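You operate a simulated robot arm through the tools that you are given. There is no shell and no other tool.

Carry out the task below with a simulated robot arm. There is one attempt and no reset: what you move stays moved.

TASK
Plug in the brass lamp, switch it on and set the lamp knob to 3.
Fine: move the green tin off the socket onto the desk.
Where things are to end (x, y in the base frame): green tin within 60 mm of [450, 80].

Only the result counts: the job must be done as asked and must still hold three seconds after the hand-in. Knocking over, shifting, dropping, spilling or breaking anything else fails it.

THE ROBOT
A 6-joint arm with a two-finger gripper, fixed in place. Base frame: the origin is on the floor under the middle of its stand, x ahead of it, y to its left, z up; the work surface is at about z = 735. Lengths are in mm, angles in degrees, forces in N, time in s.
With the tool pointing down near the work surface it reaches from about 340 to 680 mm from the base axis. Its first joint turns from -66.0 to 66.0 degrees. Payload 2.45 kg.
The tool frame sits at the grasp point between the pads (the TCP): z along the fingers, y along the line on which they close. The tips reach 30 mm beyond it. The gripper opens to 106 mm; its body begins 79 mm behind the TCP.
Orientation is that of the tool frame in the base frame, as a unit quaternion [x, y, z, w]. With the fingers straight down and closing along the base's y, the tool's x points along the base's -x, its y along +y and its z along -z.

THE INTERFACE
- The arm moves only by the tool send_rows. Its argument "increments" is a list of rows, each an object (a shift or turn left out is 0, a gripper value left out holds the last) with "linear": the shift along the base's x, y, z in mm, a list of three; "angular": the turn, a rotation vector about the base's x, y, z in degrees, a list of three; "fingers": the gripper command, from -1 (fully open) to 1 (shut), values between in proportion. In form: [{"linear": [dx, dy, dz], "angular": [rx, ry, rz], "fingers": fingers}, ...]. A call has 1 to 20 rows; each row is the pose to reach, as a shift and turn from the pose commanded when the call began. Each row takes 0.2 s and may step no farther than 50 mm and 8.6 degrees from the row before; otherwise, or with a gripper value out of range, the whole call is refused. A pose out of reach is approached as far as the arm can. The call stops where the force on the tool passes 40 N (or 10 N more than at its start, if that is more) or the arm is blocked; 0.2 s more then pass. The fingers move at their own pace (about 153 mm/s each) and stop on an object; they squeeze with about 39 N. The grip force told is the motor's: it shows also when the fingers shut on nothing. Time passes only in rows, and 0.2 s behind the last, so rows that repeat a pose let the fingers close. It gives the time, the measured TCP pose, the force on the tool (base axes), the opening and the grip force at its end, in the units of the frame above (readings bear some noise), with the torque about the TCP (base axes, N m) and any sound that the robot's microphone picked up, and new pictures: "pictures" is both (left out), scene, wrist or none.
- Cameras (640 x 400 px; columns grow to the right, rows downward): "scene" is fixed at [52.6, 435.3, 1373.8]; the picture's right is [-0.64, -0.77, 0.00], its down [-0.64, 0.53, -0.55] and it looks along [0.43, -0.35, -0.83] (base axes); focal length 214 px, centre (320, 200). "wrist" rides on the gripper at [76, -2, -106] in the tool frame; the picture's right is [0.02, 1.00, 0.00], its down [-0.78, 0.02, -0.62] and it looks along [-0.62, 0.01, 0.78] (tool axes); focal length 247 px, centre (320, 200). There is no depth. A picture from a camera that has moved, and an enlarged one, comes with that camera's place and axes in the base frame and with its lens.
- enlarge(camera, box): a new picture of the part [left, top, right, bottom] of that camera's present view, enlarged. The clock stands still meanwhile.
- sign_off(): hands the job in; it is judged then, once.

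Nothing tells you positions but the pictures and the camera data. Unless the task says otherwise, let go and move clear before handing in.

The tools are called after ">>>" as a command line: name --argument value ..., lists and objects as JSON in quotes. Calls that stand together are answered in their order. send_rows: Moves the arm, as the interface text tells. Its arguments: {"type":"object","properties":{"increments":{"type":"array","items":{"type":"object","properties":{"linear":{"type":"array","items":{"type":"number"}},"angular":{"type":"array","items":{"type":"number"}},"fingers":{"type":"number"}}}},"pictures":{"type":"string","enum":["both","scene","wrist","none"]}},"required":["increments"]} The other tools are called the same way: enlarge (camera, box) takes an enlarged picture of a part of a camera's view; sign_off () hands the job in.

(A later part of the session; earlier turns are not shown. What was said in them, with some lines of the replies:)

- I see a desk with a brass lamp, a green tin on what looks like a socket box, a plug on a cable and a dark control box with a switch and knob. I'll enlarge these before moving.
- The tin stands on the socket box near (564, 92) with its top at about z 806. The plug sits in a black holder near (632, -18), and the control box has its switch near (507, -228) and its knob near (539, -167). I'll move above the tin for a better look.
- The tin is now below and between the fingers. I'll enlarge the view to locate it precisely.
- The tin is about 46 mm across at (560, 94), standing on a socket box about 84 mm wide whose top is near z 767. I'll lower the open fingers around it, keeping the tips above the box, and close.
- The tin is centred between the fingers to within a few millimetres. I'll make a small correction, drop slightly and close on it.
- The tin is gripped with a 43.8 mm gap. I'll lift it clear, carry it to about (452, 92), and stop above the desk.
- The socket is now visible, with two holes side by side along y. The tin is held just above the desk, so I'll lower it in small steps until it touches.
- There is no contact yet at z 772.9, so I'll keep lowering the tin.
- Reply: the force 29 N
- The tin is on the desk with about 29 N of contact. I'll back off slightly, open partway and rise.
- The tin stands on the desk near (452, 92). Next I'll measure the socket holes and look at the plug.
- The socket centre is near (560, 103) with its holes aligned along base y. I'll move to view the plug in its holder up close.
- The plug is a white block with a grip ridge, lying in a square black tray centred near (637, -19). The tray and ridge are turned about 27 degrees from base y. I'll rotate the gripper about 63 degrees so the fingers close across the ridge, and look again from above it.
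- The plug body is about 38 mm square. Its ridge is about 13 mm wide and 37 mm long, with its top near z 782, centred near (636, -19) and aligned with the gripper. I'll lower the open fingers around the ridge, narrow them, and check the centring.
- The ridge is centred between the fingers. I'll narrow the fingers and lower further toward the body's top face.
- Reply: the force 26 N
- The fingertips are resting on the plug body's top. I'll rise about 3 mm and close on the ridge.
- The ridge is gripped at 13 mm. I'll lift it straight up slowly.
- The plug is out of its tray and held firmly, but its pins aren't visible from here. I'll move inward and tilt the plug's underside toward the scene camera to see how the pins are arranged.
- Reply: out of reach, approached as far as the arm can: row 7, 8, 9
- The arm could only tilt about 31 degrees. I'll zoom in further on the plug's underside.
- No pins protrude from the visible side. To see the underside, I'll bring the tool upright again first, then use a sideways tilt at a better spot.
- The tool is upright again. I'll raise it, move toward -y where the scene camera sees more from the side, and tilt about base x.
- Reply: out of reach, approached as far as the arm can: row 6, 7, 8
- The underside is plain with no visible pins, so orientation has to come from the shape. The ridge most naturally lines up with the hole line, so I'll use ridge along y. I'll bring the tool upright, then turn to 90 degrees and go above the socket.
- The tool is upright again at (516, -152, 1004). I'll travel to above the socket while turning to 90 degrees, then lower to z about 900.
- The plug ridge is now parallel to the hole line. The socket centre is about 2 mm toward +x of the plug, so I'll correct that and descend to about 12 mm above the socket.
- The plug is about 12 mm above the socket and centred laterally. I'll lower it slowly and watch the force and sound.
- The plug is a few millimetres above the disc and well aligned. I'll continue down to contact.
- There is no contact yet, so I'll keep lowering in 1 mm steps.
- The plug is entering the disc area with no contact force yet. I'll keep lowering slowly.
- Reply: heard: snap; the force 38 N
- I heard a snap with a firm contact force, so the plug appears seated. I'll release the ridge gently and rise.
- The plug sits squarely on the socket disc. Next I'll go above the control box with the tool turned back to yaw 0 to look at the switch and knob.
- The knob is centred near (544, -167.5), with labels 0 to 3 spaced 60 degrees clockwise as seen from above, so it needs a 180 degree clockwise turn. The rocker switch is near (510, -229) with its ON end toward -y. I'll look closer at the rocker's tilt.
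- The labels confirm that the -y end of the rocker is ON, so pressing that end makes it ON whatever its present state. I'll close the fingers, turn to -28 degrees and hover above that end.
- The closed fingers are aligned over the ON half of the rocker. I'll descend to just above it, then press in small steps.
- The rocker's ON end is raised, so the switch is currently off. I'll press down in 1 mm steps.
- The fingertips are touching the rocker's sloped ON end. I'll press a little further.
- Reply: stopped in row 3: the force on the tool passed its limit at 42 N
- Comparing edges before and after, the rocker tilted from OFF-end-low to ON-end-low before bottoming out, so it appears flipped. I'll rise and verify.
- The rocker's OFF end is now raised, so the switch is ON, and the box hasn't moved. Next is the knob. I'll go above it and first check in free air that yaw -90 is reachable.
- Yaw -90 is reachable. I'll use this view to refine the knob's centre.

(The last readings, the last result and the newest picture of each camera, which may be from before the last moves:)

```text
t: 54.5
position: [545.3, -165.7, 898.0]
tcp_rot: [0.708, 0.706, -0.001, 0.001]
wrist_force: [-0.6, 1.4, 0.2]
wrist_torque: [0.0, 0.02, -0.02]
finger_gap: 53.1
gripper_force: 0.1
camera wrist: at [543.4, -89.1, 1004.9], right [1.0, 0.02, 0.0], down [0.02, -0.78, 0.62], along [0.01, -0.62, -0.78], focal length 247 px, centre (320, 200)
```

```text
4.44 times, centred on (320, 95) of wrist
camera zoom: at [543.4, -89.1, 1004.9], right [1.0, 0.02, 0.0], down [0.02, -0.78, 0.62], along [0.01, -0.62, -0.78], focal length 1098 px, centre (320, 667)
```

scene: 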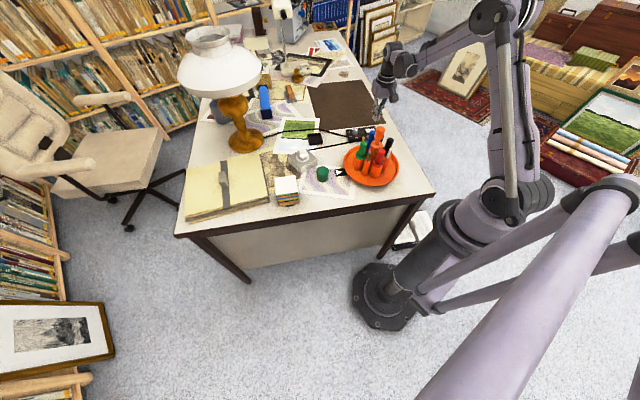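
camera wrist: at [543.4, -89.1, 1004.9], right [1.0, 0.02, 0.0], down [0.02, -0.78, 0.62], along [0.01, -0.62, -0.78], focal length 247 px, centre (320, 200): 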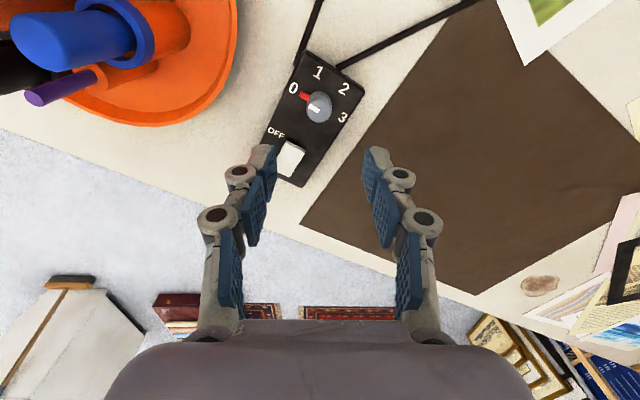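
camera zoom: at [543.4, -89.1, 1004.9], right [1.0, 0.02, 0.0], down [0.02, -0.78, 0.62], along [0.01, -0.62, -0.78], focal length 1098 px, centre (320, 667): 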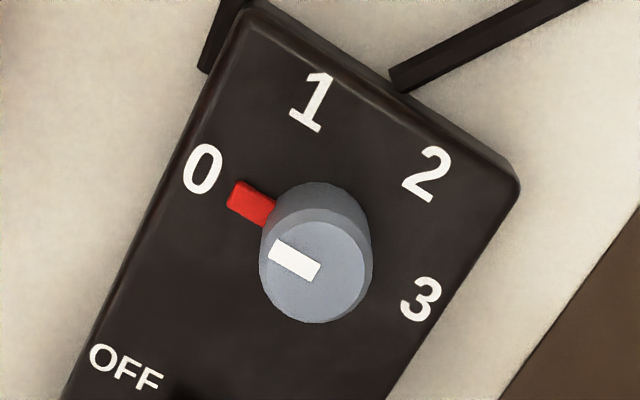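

The knob centre is about 1.5 mm toward -x and 1 mm toward -y of the TCP. I'll rotate back to yaw 0, correct that, and descend around the knob with a 40 mm gap.

>>> send_rows --increments '[{"linear": [-1.5, -1.2, 0], "angular": [0, 0, 8], "fingers": 0.24}, {"linear": [-1.5, -1.2, 0], "angular": [0, 0, 16]}, {"linear": [-1.5, -1.2, 0], "angular": [0, 0, 24]}, {"linear": [-1.5, -1.2, 0], "angular": [0, 0, 32]}, {"linear": [-1.5, -1.2, 0], "angular": [0, 0, 40]}, {"linear": [-1.5, -1.2, 0], "angular": [0, 0, 48]}, {"linear": [-1.5, -1.2, 0], "angular": [0, 0, 56]}, {"linear": [-1.5, -1.2, 0], "angular": [0, 0, 64]}, {"linear": [-1.5, -1.2, 0], "angular": [0, 0, 72]}, {"linear": [-1.5, -1.2, 0], "angular": [0, 0, 80]}, {"linear": [-1.5, -1.2, 0], "angular": [0, 0, 88]}, {"linear": [-1.5, -1.2, 0], "angular": [0, 0, 90]}, {"linear": [-1.5, -1.2, -30], "angular": [0, 0, 90]}, {"linear": [-1.5, -1.2, -60], "angular": [0, 0, 90]}, {"linear": [-1.5, -1.2, -80], "angular": [0, 0, 90]}, {"linear": [-1.5, -1.2, -80], "angular": [0, 0, 90]}]' --pictures "wrist"

>>> enlarge --camera "wrist" --box '[240, 80, 400, 220]'

```text
t: 57.9
position: [544.3, -169.1, 817.5]
tcp_rot: [0.001, 1.0, 0.001, 0.002]
wrist_force: [0.3, 0.7, 0.7]
wrist_torque: [0.02, 0.0, 0.03]
finger_gap: 40.2
gripper_force: 0.0
camera wrist: at [467.5, -169.5, 924.0], right [-0.02, 1.0, 0.0], down [0.78, 0.02, 0.62], along [0.62, 0.01, -0.78], focal length 247 px, centre (320, 200)
```

wrist: 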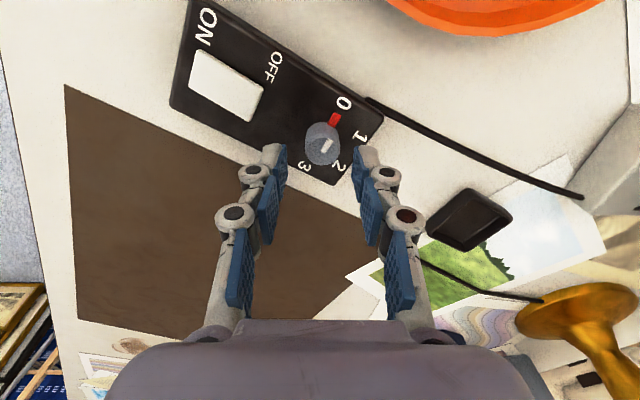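

```text
2.86 times, centred on (320, 150) of wrist
camera zoom: at [467.5, -169.5, 924.0], right [-0.02, 1.0, 0.0], down [0.78, 0.02, 0.62], along [0.62, 0.01, -0.78], focal length 706 px, centre (320, 343)
```

zoom: 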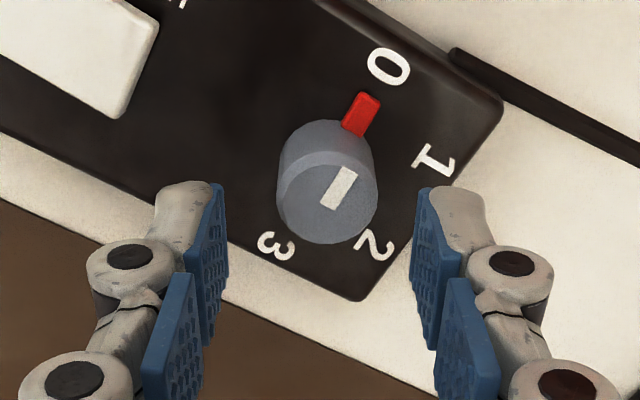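

The knob is nearly centred between the fingers. I'll adjust 1 mm in y and lower so the pads surround the knob.

>>> send_rows --increments '[{"linear": [0.3, 1.2, -8], "fingers": 0.24}, {"linear": [0.3, 1.2, -16]}, {"linear": [0.3, 1.2, -22]}, {"linear": [0.3, 1.2, -24]}, {"linear": [0.3, 1.2, -24]}]' --pictures "wrist"

>>> enlarge --camera "wrist" --box '[240, 80, 400, 220]'

>>> enlarge --camera "scene" --box '[335, 105, 385, 145]'

```text
t: 59.1
position: [544.1, -166.5, 795.2]
tcp_rot: [0.001, 1.0, 0.0, 0.001]
wrist_force: [0.3, 0.3, -0.1]
wrist_torque: [0.0, -0.01, -0.01]
finger_gap: 40.4
gripper_force: 0.1
camera wrist: at [467.0, -168.1, 900.4], right [-0.02, 1.0, 0.0], down [0.78, 0.02, 0.62], along [0.62, 0.01, -0.78], focal length 247 px, centre (320, 200)
```

wrist: 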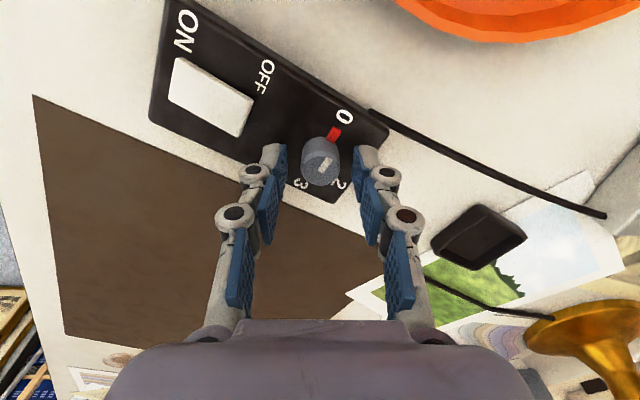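

```text
2.86 times, centred on (320, 150) of wrist
camera zoom: at [467.0, -168.1, 900.4], right [-0.02, 1.0, 0.0], down [0.78, 0.02, 0.62], along [0.62, 0.01, -0.78], focal length 706 px, centre (320, 343)
```

zoom: 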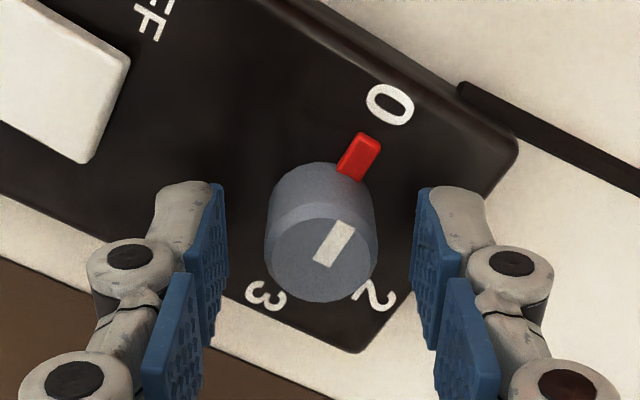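

```text
10.00 times, centred on (360, 125) of scene
camera zoom: at [52.6, 435.3, 1373.8], right [-0.64, -0.77, 0.0], down [-0.64, 0.53, -0.55], along [0.43, -0.35, -0.83], focal length 2145 px, centre (-80, 950)
```

zoom: 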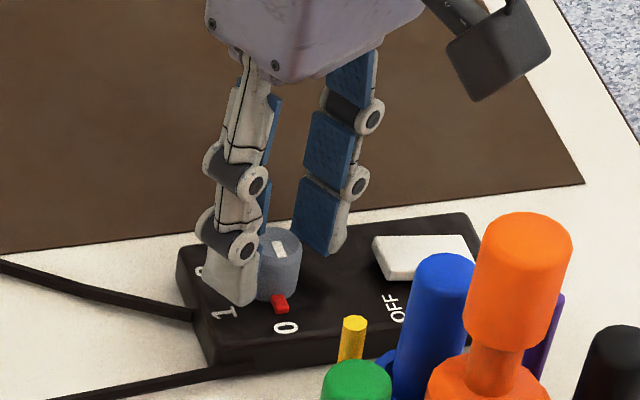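

The fingers straddle the knob just above the panel. I'll close on it.

>>> send_rows --increments '[{"linear": [0, 0, 0], "fingers": 0.5}, {"linear": [0, 0, 0], "fingers": 1}, {"linear": [0, 0, 0], "fingers": 1}, {"linear": [0, 0, 0], "fingers": 1}]' --pictures "wrist"

>>> enlarge --camera "wrist" --box '[240, 80, 400, 220]'

```text
t: 60.1
position: [543.5, -167.6, 794.8]
tcp_rot: [0.001, 1.0, 0.0, 0.001]
wrist_force: [-1.4, 1.8, -1.3]
wrist_torque: [0.06, -0.04, -0.05]
finger_gap: 23.0
gripper_force: 45.2
camera wrist: at [467.0, -167.9, 900.6], right [-0.02, 1.0, 0.0], down [0.78, 0.02, 0.62], along [0.62, 0.01, -0.78], focal length 247 px, centre (320, 200)
```

wrist: 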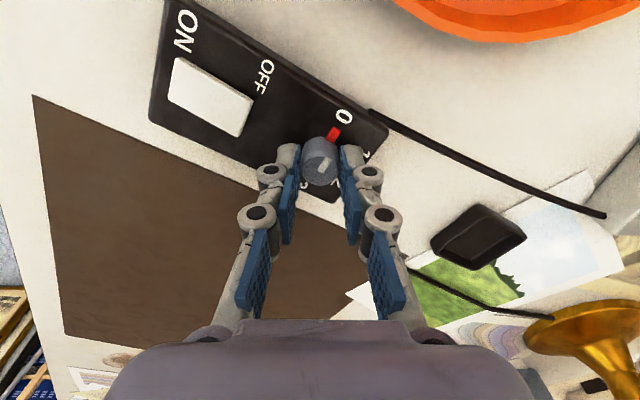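

```text
2.86 times, centred on (320, 150) of wrist
camera zoom: at [467.0, -167.9, 900.6], right [-0.02, 1.0, 0.0], down [0.78, 0.02, 0.62], along [0.62, 0.01, -0.78], focal length 706 px, centre (320, 343)
```

zoom: 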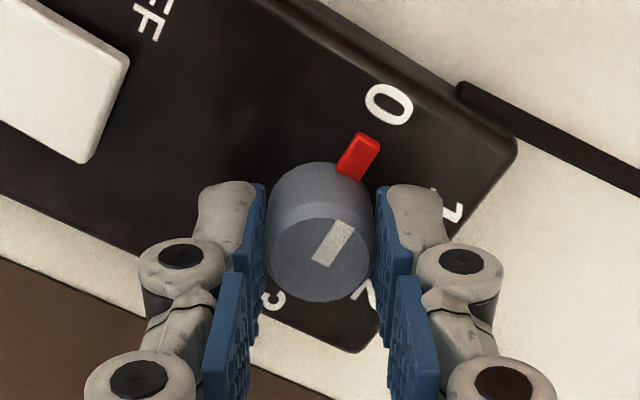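

The knob is gripped with low side forces. I'll begin turning it clockwise.

>>> send_rows --increments '[{"linear": [0, 0, 0], "angular": [0, 0, -6], "fingers": 1}, {"linear": [0, 0, 0], "angular": [0, 0, -12]}, {"linear": [0, 0, 0], "angular": [0, 0, -18]}, {"linear": [0, 0, 0], "angular": [0, 0, -24]}, {"linear": [0, 0, 0], "angular": [0, 0, -30]}, {"linear": [0, 0, 0], "angular": [0, 0, -30]}]' --pictures "wrist"

>>> enlarge --camera "wrist" --box '[240, 80, 400, 220]'

```text
t: 61.5
position: [544.4, -167.4, 793.9]
tcp_rot: [0.259, 0.966, 0.0, 0.001]
wrist_force: [-0.8, 4.5, 14.4]
wrist_torque: [-0.17, -0.54, 0.03]
finger_gap: 23.0
gripper_force: 44.6
camera wrist: at [476.5, -129.2, 900.5], right [0.48, 0.88, 0.0], down [0.69, -0.38, 0.62], along [0.54, -0.3, -0.78], focal length 247 px, centre (320, 200)
```

wrist: 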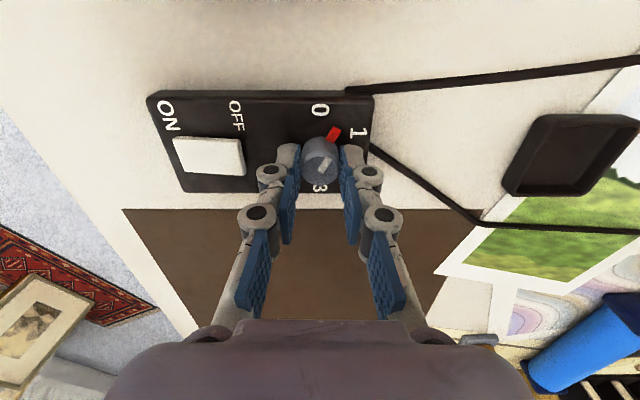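

```text
2.86 times, centred on (320, 150) of wrist
camera zoom: at [476.5, -129.2, 900.5], right [0.48, 0.88, 0.0], down [0.69, -0.38, 0.62], along [0.54, -0.3, -0.78], focal length 706 px, centre (320, 343)
```

zoom: 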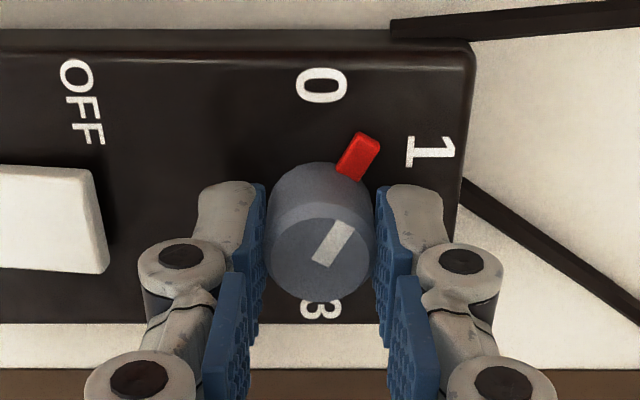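

The knob turns with the gripper and the pointer is now midway between 0 and 1. I'll continue another 60 degrees with a slight upward relief.

>>> send_rows --increments '[{"linear": [0, 0, 0.5], "angular": [0, 0, -6], "fingers": 1}, {"linear": [0, 0, 0.8], "angular": [0, 0, -12]}, {"linear": [0, 0, 0.8], "angular": [0, 0, -18]}, {"linear": [0, 0, 0.8], "angular": [0, 0, -24]}, {"linear": [0, 0, 0.8], "angular": [0, 0, -30]}, {"linear": [0, 0, 0.8], "angular": [0, 0, -36]}, {"linear": [0, 0, 0.8], "angular": [0, 0, -42]}, {"linear": [0, 0, 0.8], "angular": [0, 0, -48]}, {"linear": [0, 0, 0.8], "angular": [0, 0, -54]}, {"linear": [0, 0, 0.8], "angular": [0, 0, -60]}, {"linear": [0, 0, 0.8], "angular": [0, 0, -60]}]' --pictures "both"

>>> enlarge --camera "wrist" --box '[240, 80, 400, 220]'

```text
t: 63.9
position: [543.2, -165.7, 794.1]
tcp_rot: [0.707, 0.707, 0.0, 0.0]
wrist_force: [6.6, 7.0, -30.1]
wrist_torque: [0.66, -0.22, 0.03]
finger_gap: 22.7
gripper_force: 45.0
camera wrist: at [542.3, -89.6, 900.7], right [1.0, 0.02, 0.0], down [0.01, -0.78, 0.62], along [0.01, -0.62, -0.78], focal length 247 px, centre (320, 200)
```

scene: 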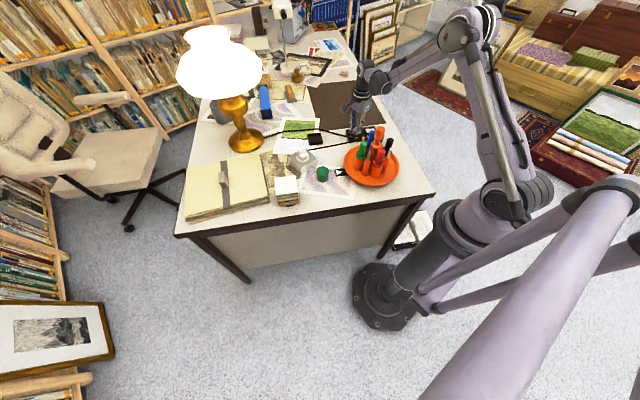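
wrist: 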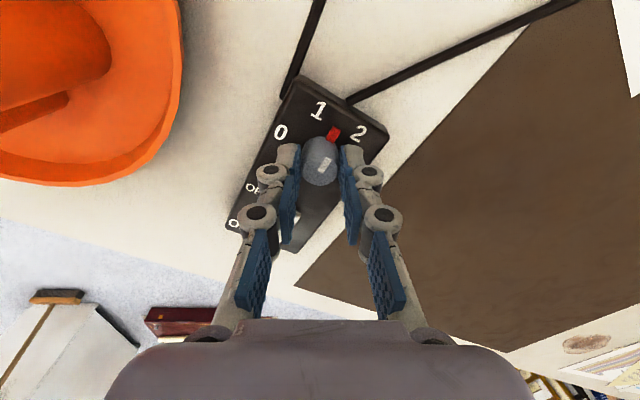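

```text
2.86 times, centred on (320, 150) of wrist
camera zoom: at [542.3, -89.6, 900.7], right [1.0, 0.02, 0.0], down [0.01, -0.78, 0.62], along [0.01, -0.62, -0.78], focal length 706 px, centre (320, 343)
```

zoom: 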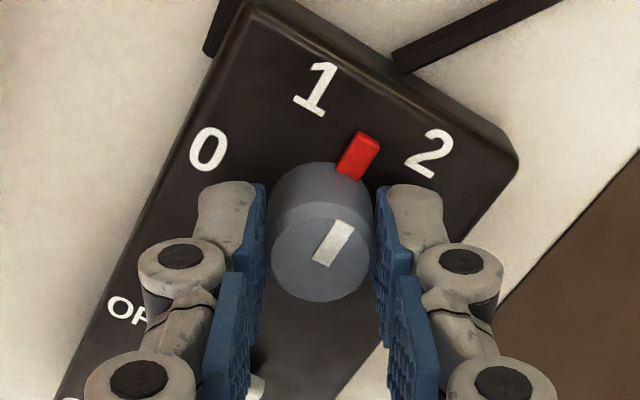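

The lamp is lit, and the pointer is midway between 1 and 2 as planned. I'll relieve the upward pull, release, rise and check where the knob rests.

>>> send_rows --increments '[{"linear": [0, 0, -0.5], "fingers": 1}, {"linear": [0, 0, -0.5], "fingers": 0.4}, {"linear": [0, 0, -0.5], "fingers": 0.24}, {"linear": [0, 0, 0], "fingers": 0.24}, {"linear": [0, 0, 15]}, {"linear": [0, 0, 45]}, {"linear": [0, 0, 60]}, {"linear": [0, 0, 60]}]' --pictures "wrist"

>>> enlarge --camera "wrist" --box '[260, 60, 380, 160]'

```text
t: 65.7
position: [542.9, -169.0, 856.3]
tcp_rot: [0.708, 0.706, -0.001, 0.001]
wrist_force: [0.1, -0.2, 0.7]
wrist_torque: [-0.03, 0.02, -0.02]
finger_gap: 40.5
gripper_force: 0.0
camera wrist: at [541.3, -90.6, 961.8], right [1.0, 0.02, 0.0], down [0.02, -0.78, 0.62], along [0.01, -0.62, -0.78], focal length 247 px, centre (320, 200)
```

wrist: 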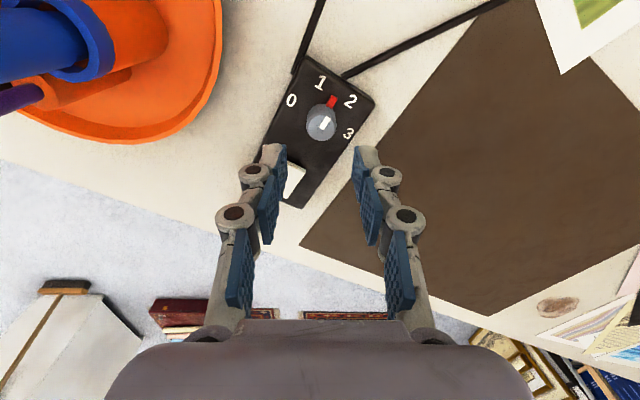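

```text
4.00 times, centred on (320, 110) of wrist
camera zoom: at [541.3, -90.6, 961.8], right [1.0, 0.02, 0.0], down [0.02, -0.78, 0.62], along [0.01, -0.62, -0.78], focal length 988 px, centre (320, 560)
```

zoom: 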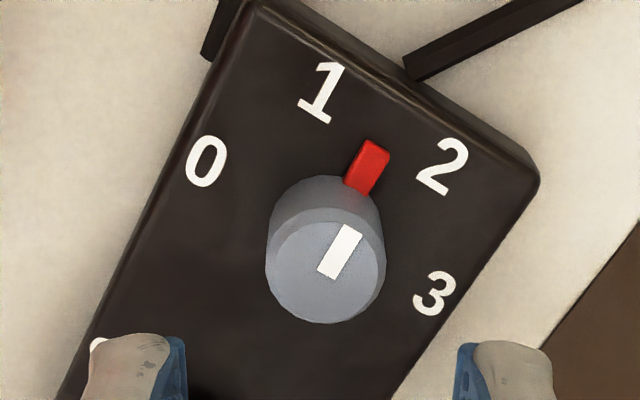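

The knob rests between 1 and 2 and the box hasn't moved. I'll turn the open gripper to yaw +60 above the knob for the second grip.

>>> send_rows --increments '[{"linear": [0.3, 0.5, 0], "angular": [0, 0, 8.3], "fingers": 0.24}, {"linear": [0.6, 1, 0], "angular": [0, 0, 16.6]}, {"linear": [0.6, 1, 0], "angular": [0, 0, 24.9]}, {"linear": [0.6, 1, 0], "angular": [0, 0, 33.2]}, {"linear": [0.6, 1, 0], "angular": [0, 0, 41.5]}, {"linear": [0.6, 1, 0], "angular": [0, 0, 49.8]}, {"linear": [0.6, 1, 0], "angular": [0, 0, 58.1]}, {"linear": [0.6, 1, 0], "angular": [0, 0, 66.4]}, {"linear": [0.6, 1, 0], "angular": [0, 0, 74.7]}, {"linear": [0.6, 1, 0], "angular": [0, 0, 83]}, {"linear": [0.6, 1, 0], "angular": [0, 0, 91.3]}, {"linear": [0.6, 1, 0], "angular": [0, 0, 99.6]}, {"linear": [0.6, 1, 0], "angular": [0, 0, 107.9]}, {"linear": [0.6, 1, 0], "angular": [0, 0, 116.2]}, {"linear": [0.6, 1, 0], "angular": [0, 0, 124.5]}, {"linear": [0.6, 1, 0], "angular": [0, 0, 132.8]}, {"linear": [0.6, 1, 0], "angular": [0, 0, 141.1]}, {"linear": [0.6, 1, 0], "angular": [0, 0, 149]}, {"linear": [0.6, 1, 0], "angular": [0, 0, 150.5]}, {"linear": [0.6, 1, 0], "angular": [0, 0, 150.5]}]' --pictures "wrist"

>>> enlarge --camera "wrist" --box '[260, 60, 380, 160]'

```text
t: 69.9
position: [543.8, -165.0, 857.0]
tcp_rot: [-0.504, 0.864, 0.0, 0.001]
wrist_force: [0.5, -0.3, -0.3]
wrist_torque: [0.03, -0.01, -0.01]
finger_gap: 40.1
gripper_force: 0.2
camera wrist: at [507.7, -232.4, 961.7], right [-0.88, 0.47, 0.0], down [0.37, 0.69, 0.62], along [0.29, 0.55, -0.78], focal length 247 px, centre (320, 200)
```

wrist: 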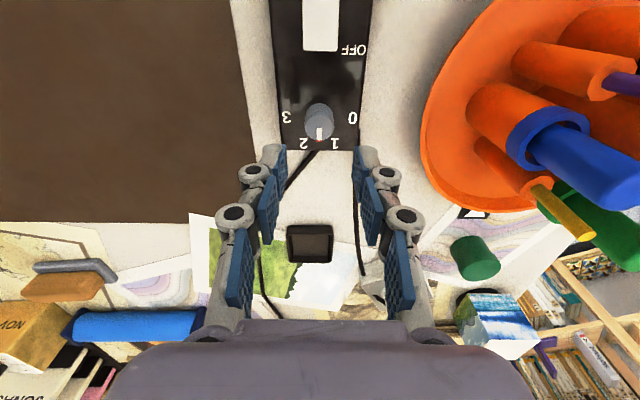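

```text
4.00 times, centred on (320, 110) of wrist
camera zoom: at [507.7, -232.4, 961.7], right [-0.88, 0.47, 0.0], down [0.37, 0.69, 0.62], along [0.29, 0.55, -0.78], focal length 988 px, centre (320, 560)
```

zoom: 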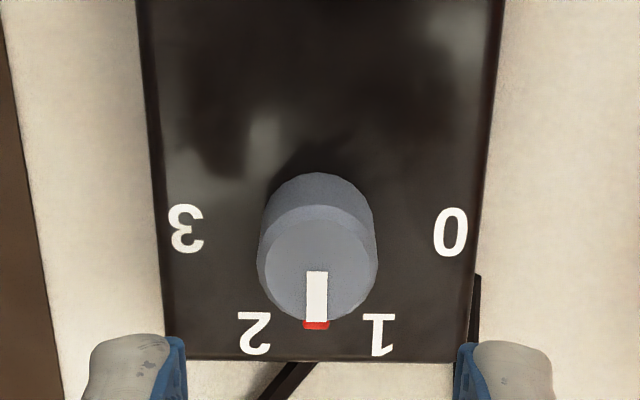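

The gripper is square to the pointer and centred within 1 mm. I'll descend, grip the knob and begin the second quarter turn.

>>> send_rows --increments '[{"linear": [0.5, -0.8, -20], "fingers": 0.24}, {"linear": [0.5, -0.8, -40]}, {"linear": [0.5, -0.8, -54]}, {"linear": [0.5, -0.8, -60.2]}, {"linear": [0.5, -0.8, -60.2]}, {"linear": [0.5, -0.8, -60.2], "fingers": 0.5}, {"linear": [0.5, -0.8, -60.2], "fingers": 1}, {"linear": [0.5, -0.8, -60.2], "fingers": 1}, {"linear": [0.5, -0.8, -60.2], "fingers": 1}]' --pictures "wrist"

>>> enlarge --camera "wrist" --box '[240, 80, 400, 220]'

```text
t: 71.9
position: [543.4, -166.1, 794.6]
tcp_rot: [-0.503, 0.864, 0.001, -0.001]
wrist_force: [-8.6, 3.6, -8.7]
wrist_torque: [0.2, 0.17, 0.01]
finger_gap: 23.0
gripper_force: 44.8
camera wrist: at [507.9, -233.6, 900.9], right [-0.88, 0.47, 0.0], down [0.37, 0.69, 0.62], along [0.29, 0.55, -0.78], focal length 247 px, centre (320, 200)
```

wrist: 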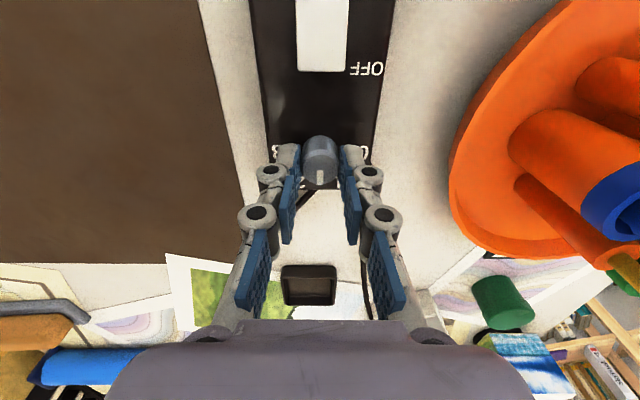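

```text
2.86 times, centred on (320, 150) of wrist
camera zoom: at [507.9, -233.6, 900.9], right [-0.88, 0.47, 0.0], down [0.37, 0.69, 0.62], along [0.29, 0.55, -0.78], focal length 706 px, centre (320, 343)
```

zoom: 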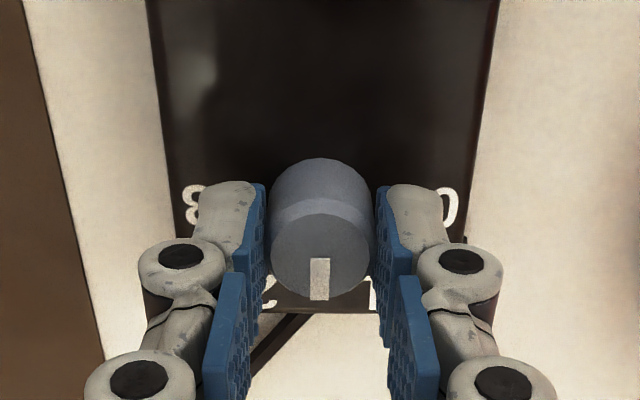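

>>> send_rows --increments '[{"linear": [-0.2, 0.1, 0], "angular": [0, 0, -6], "fingers": 1}, {"linear": [-0.2, 0.1, 0], "angular": [0, 0, -12]}, {"linear": [-0.2, 0.1, 0], "angular": [0, 0, -18]}, {"linear": [-0.2, 0.1, 0], "angular": [0, 0, -24]}, {"linear": [-0.2, 0.1, 0], "angular": [0, 0, -30]}, {"linear": [-0.2, 0.1, 0], "angular": [0, 0, -36]}, {"linear": [-0.2, 0.1, 0], "angular": [0, 0, -42]}, {"linear": [-0.2, 0.1, 0], "angular": [0, 0, -48]}, {"linear": [-0.2, 0.1, 0], "angular": [0, 0, -48]}]' --pictures "wrist"

>>> enlarge --camera "wrist" --box '[240, 80, 400, 220]'

```text
t: 73.9
position: [544.6, -166.6, 796.1]
tcp_rot: [-0.107, 0.994, -0.001, 0.0]
wrist_force: [-2.7, -4.5, -11.6]
wrist_torque: [-0.12, -0.16, 0.03]
finger_gap: 23.1
gripper_force: 45.3
camera wrist: at [469.7, -184.0, 901.0], right [-0.23, 0.97, 0.0], down [0.76, 0.18, 0.62], along [0.61, 0.14, -0.78], focal length 247 px, centre (320, 200)
```

wrist: 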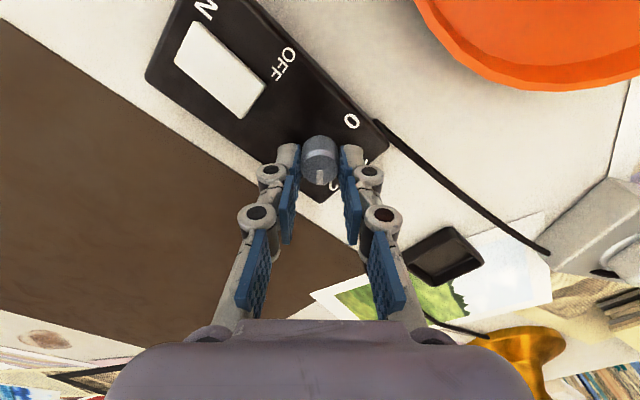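

```text
2.86 times, centred on (320, 150) of wrist
camera zoom: at [469.7, -184.0, 901.0], right [-0.23, 0.97, 0.0], down [0.76, 0.18, 0.62], along [0.61, 0.14, -0.78], focal length 706 px, centre (320, 343)
```

zoom: 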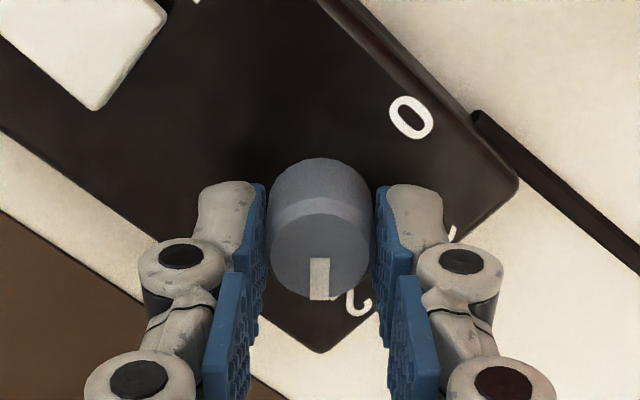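

The knob keeps turning with the gripper. I'll do the remaining roughly 42 degrees to reach 3.

>>> send_rows --increments '[{"linear": [0, 0, -0.1], "angular": [0, 0, -6], "fingers": 1}, {"linear": [0, 0, -0.2], "angular": [0, 0, -12]}, {"linear": [0, 0, -0.2], "angular": [0, 0, -18]}, {"linear": [0, 0, -0.2], "angular": [0, 0, -24]}, {"linear": [0, 0, -0.2], "angular": [0, 0, -30]}, {"linear": [0, 0, -0.2], "angular": [0, 0, -36]}, {"linear": [0, 0, -0.2], "angular": [0, 0, -42.5]}, {"linear": [0, 0, -0.2], "angular": [0, 0, -42.5]}]' --pictures "wrist"

>>> enlarge --camera "wrist" --box '[240, 80, 400, 220]'

```text
t: 75.7
position: [543.4, -167.2, 795.4]
tcp_rot: [0.261, 0.965, -0.001, 0.001]
wrist_force: [-9.1, -8.0, -7.5]
wrist_torque: [0.01, 0.58, 0.26]
finger_gap: 22.9
gripper_force: 45.0
camera wrist: at [477.4, -129.4, 901.1], right [0.48, 0.88, 0.0], down [0.69, -0.38, 0.62], along [0.54, -0.3, -0.78], focal length 247 px, centre (320, 200)
```

wrist: 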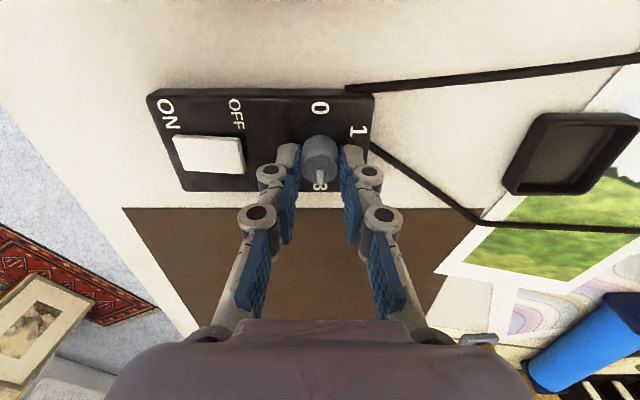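

```text
2.86 times, centred on (320, 150) of wrist
camera zoom: at [477.4, -129.4, 901.1], right [0.48, 0.88, 0.0], down [0.69, -0.38, 0.62], along [0.54, -0.3, -0.78], focal length 706 px, centre (320, 343)
```

zoom: 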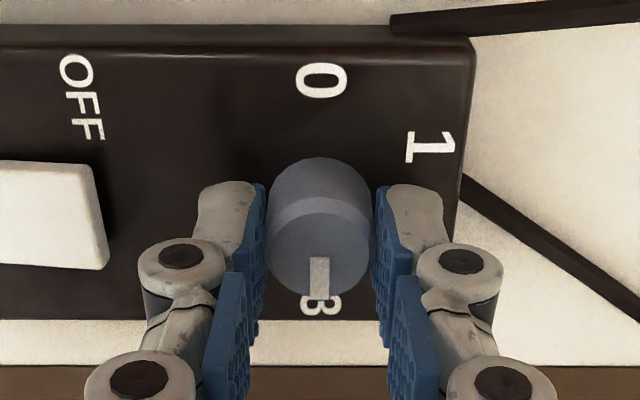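

The indicator now points at 3, and a small torque suggests the end of travel. I'll release, rise, and look.

>>> send_rows --increments '[{"linear": [0, 0, 0], "fingers": 0.6}, {"linear": [0, 0, 0], "fingers": 0.3}, {"linear": [0, 0, 0], "fingers": 0.2}, {"linear": [0, 0, 0], "fingers": 0.2}, {"linear": [0, 0, 15]}, {"linear": [0, 0, 50]}, {"linear": [0, 0, 90]}, {"linear": [0, 0, 90]}]' --pictures "both"

>>> enlarge --camera "wrist" --box '[220, 40, 380, 160]'

>>> enlarge --camera "scene" --box '[335, 110, 385, 150]'

```text
t: 77.5
position: [544.1, -170.2, 885.6]
tcp_rot: [0.26, 0.966, -0.001, 0.001]
wrist_force: [0.6, 1.0, -0.9]
wrist_torque: [0.03, 0.0, 0.02]
finger_gap: 42.3
gripper_force: 0.0
camera wrist: at [477.8, -131.3, 990.5], right [0.48, 0.88, 0.0], down [0.69, -0.38, 0.62], along [0.55, -0.3, -0.78], focal length 247 px, centre (320, 200)
```

scene: 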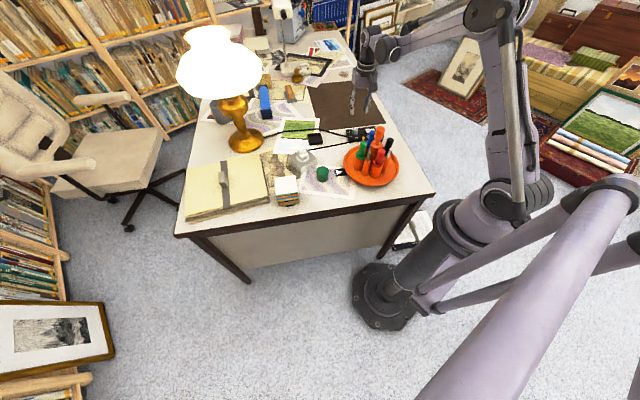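
wrist: 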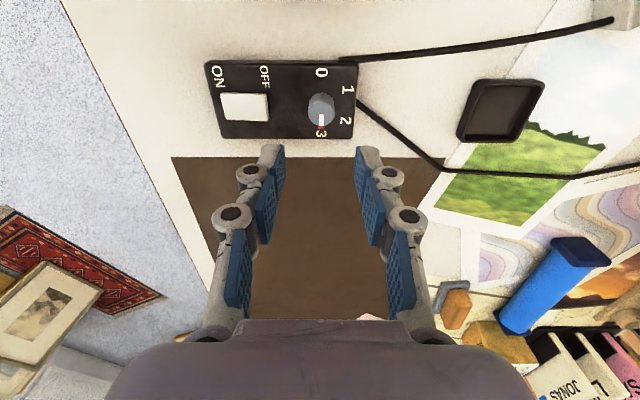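

```text
3.33 times, centred on (300, 100) of wrist
camera zoom: at [477.8, -131.3, 990.5], right [0.48, 0.88, 0.0], down [0.69, -0.38, 0.62], along [0.55, -0.3, -0.78], focal length 823 px, centre (387, 533)
```

zoom: 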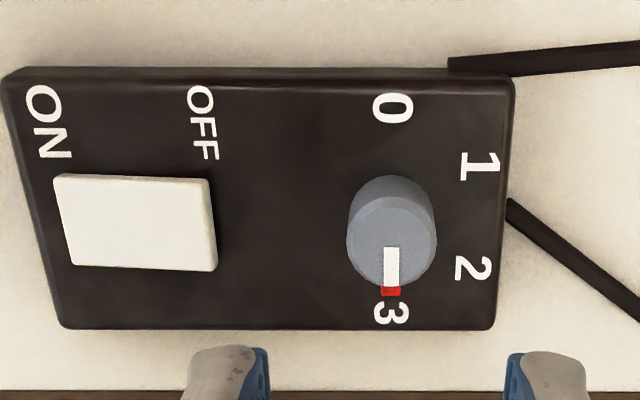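

```text
10.00 times, centred on (360, 130) of scene
camera zoom: at [52.6, 435.3, 1373.8], right [-0.64, -0.77, 0.0], down [-0.64, 0.53, -0.55], along [0.43, -0.35, -0.83], focal length 2145 px, centre (-80, 900)
```

zoom: 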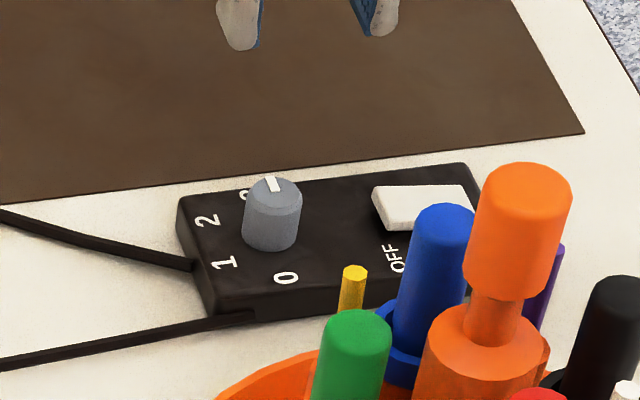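

The knob points exactly at 3, the switch is on, the lamp is lit and the box hasn't moved. I'll raise the arm clear and check everything else.

>>> send_rows --increments '[{"linear": [-15, 10, 40], "fingers": 0.2}, {"linear": [-30, 20, 80]}, {"linear": [-45, 35, 120]}, {"linear": [-60, 50, 160]}, {"linear": [-75, 65, 190]}, {"linear": [-75, 65, 190]}]' --pictures "both"

>>> enlarge --camera "scene" --box '[280, 110, 380, 180]'

>>> enlarge --camera "scene" --box '[220, 90, 420, 215]'

```text
t: 78.9
position: [468.4, -101.8, 1074.0]
tcp_rot: [0.259, 0.966, 0.0, 0.001]
wrist_force: [0.5, 0.5, 0.7]
wrist_torque: [0.01, 0.0, 0.0]
finger_gap: 42.5
gripper_force: 0.2
camera wrist: at [401.5, -64.0, 1181.1], right [0.48, 0.88, 0.0], down [0.69, -0.38, 0.62], along [0.55, -0.3, -0.78], focal length 247 px, centre (320, 200)
```

scene: 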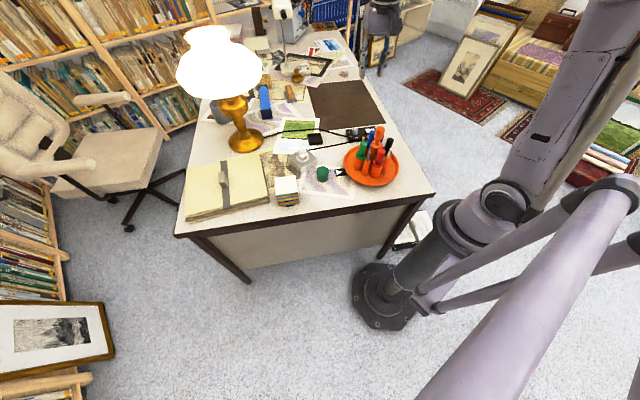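
wrist: 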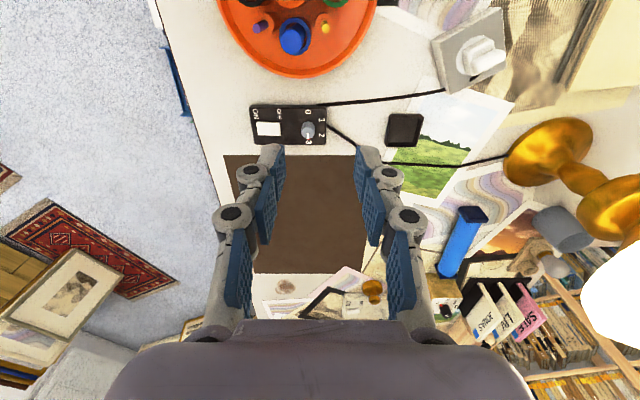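

```text
5.71 times, centred on (330, 145) of scene
camera zoom: at [52.6, 435.3, 1373.8], right [-0.64, -0.77, 0.0], down [-0.64, 0.53, -0.55], along [0.43, -0.35, -0.83], focal length 1226 px, centre (263, 514)
```

zoom: 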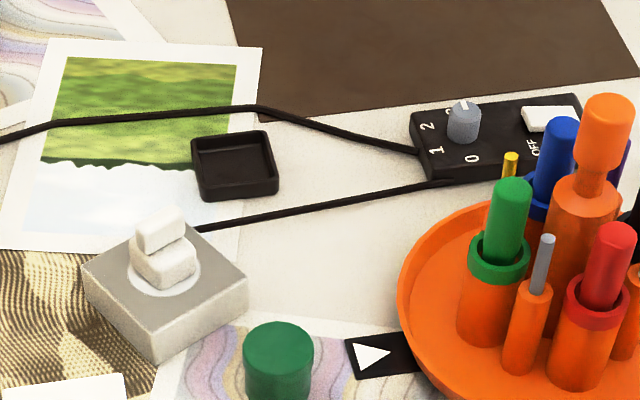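

```text
3.20 times, centred on (320, 152) of scene
camera zoom: at [52.6, 435.3, 1373.8], right [-0.64, -0.77, 0.0], down [-0.64, 0.53, -0.55], along [0.43, -0.35, -0.83], focal length 686 px, centre (320, 352)
```

zoom: 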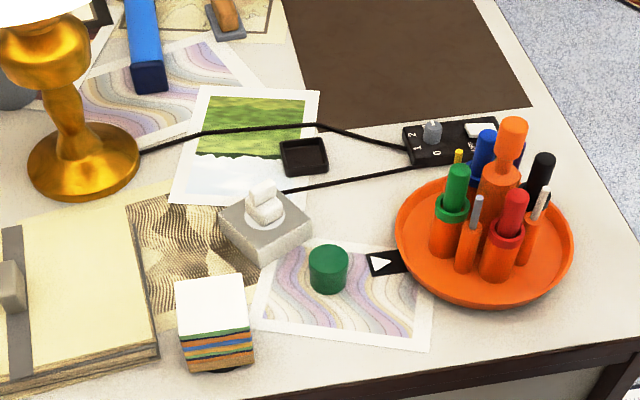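

The lamp is plugged in and lit, the switch is on and the knob is at 3. The green tin stands on the desk near (453, 93), within the target circle. Nothing else has moved and the arm is clear, so I'm handing in.

>>> sign_off

```text
The job is handed in.
```

The brass lamp is plugged in, switched on and lit, with its knob at 3, and I've handed the job in.

- **Green tin:** it stands upright on the desk at about (453, 93), roughly 13 mm from the target point.
- **Plug:** it snapped when it seated in the socket. It has no visible pins, so I lined its grip ridge up with the two holes. The lamp came on once the knob was turned up.
- **Switch:** I pressed the ON end, and the rocker now sits with the OFF end raised.
- **Knob:** I turned it 180° clockwise in two grips. Its mark lines up with the 3.

In the last pictures nothing else on the desk had moved. The gripper is open and raised clear.
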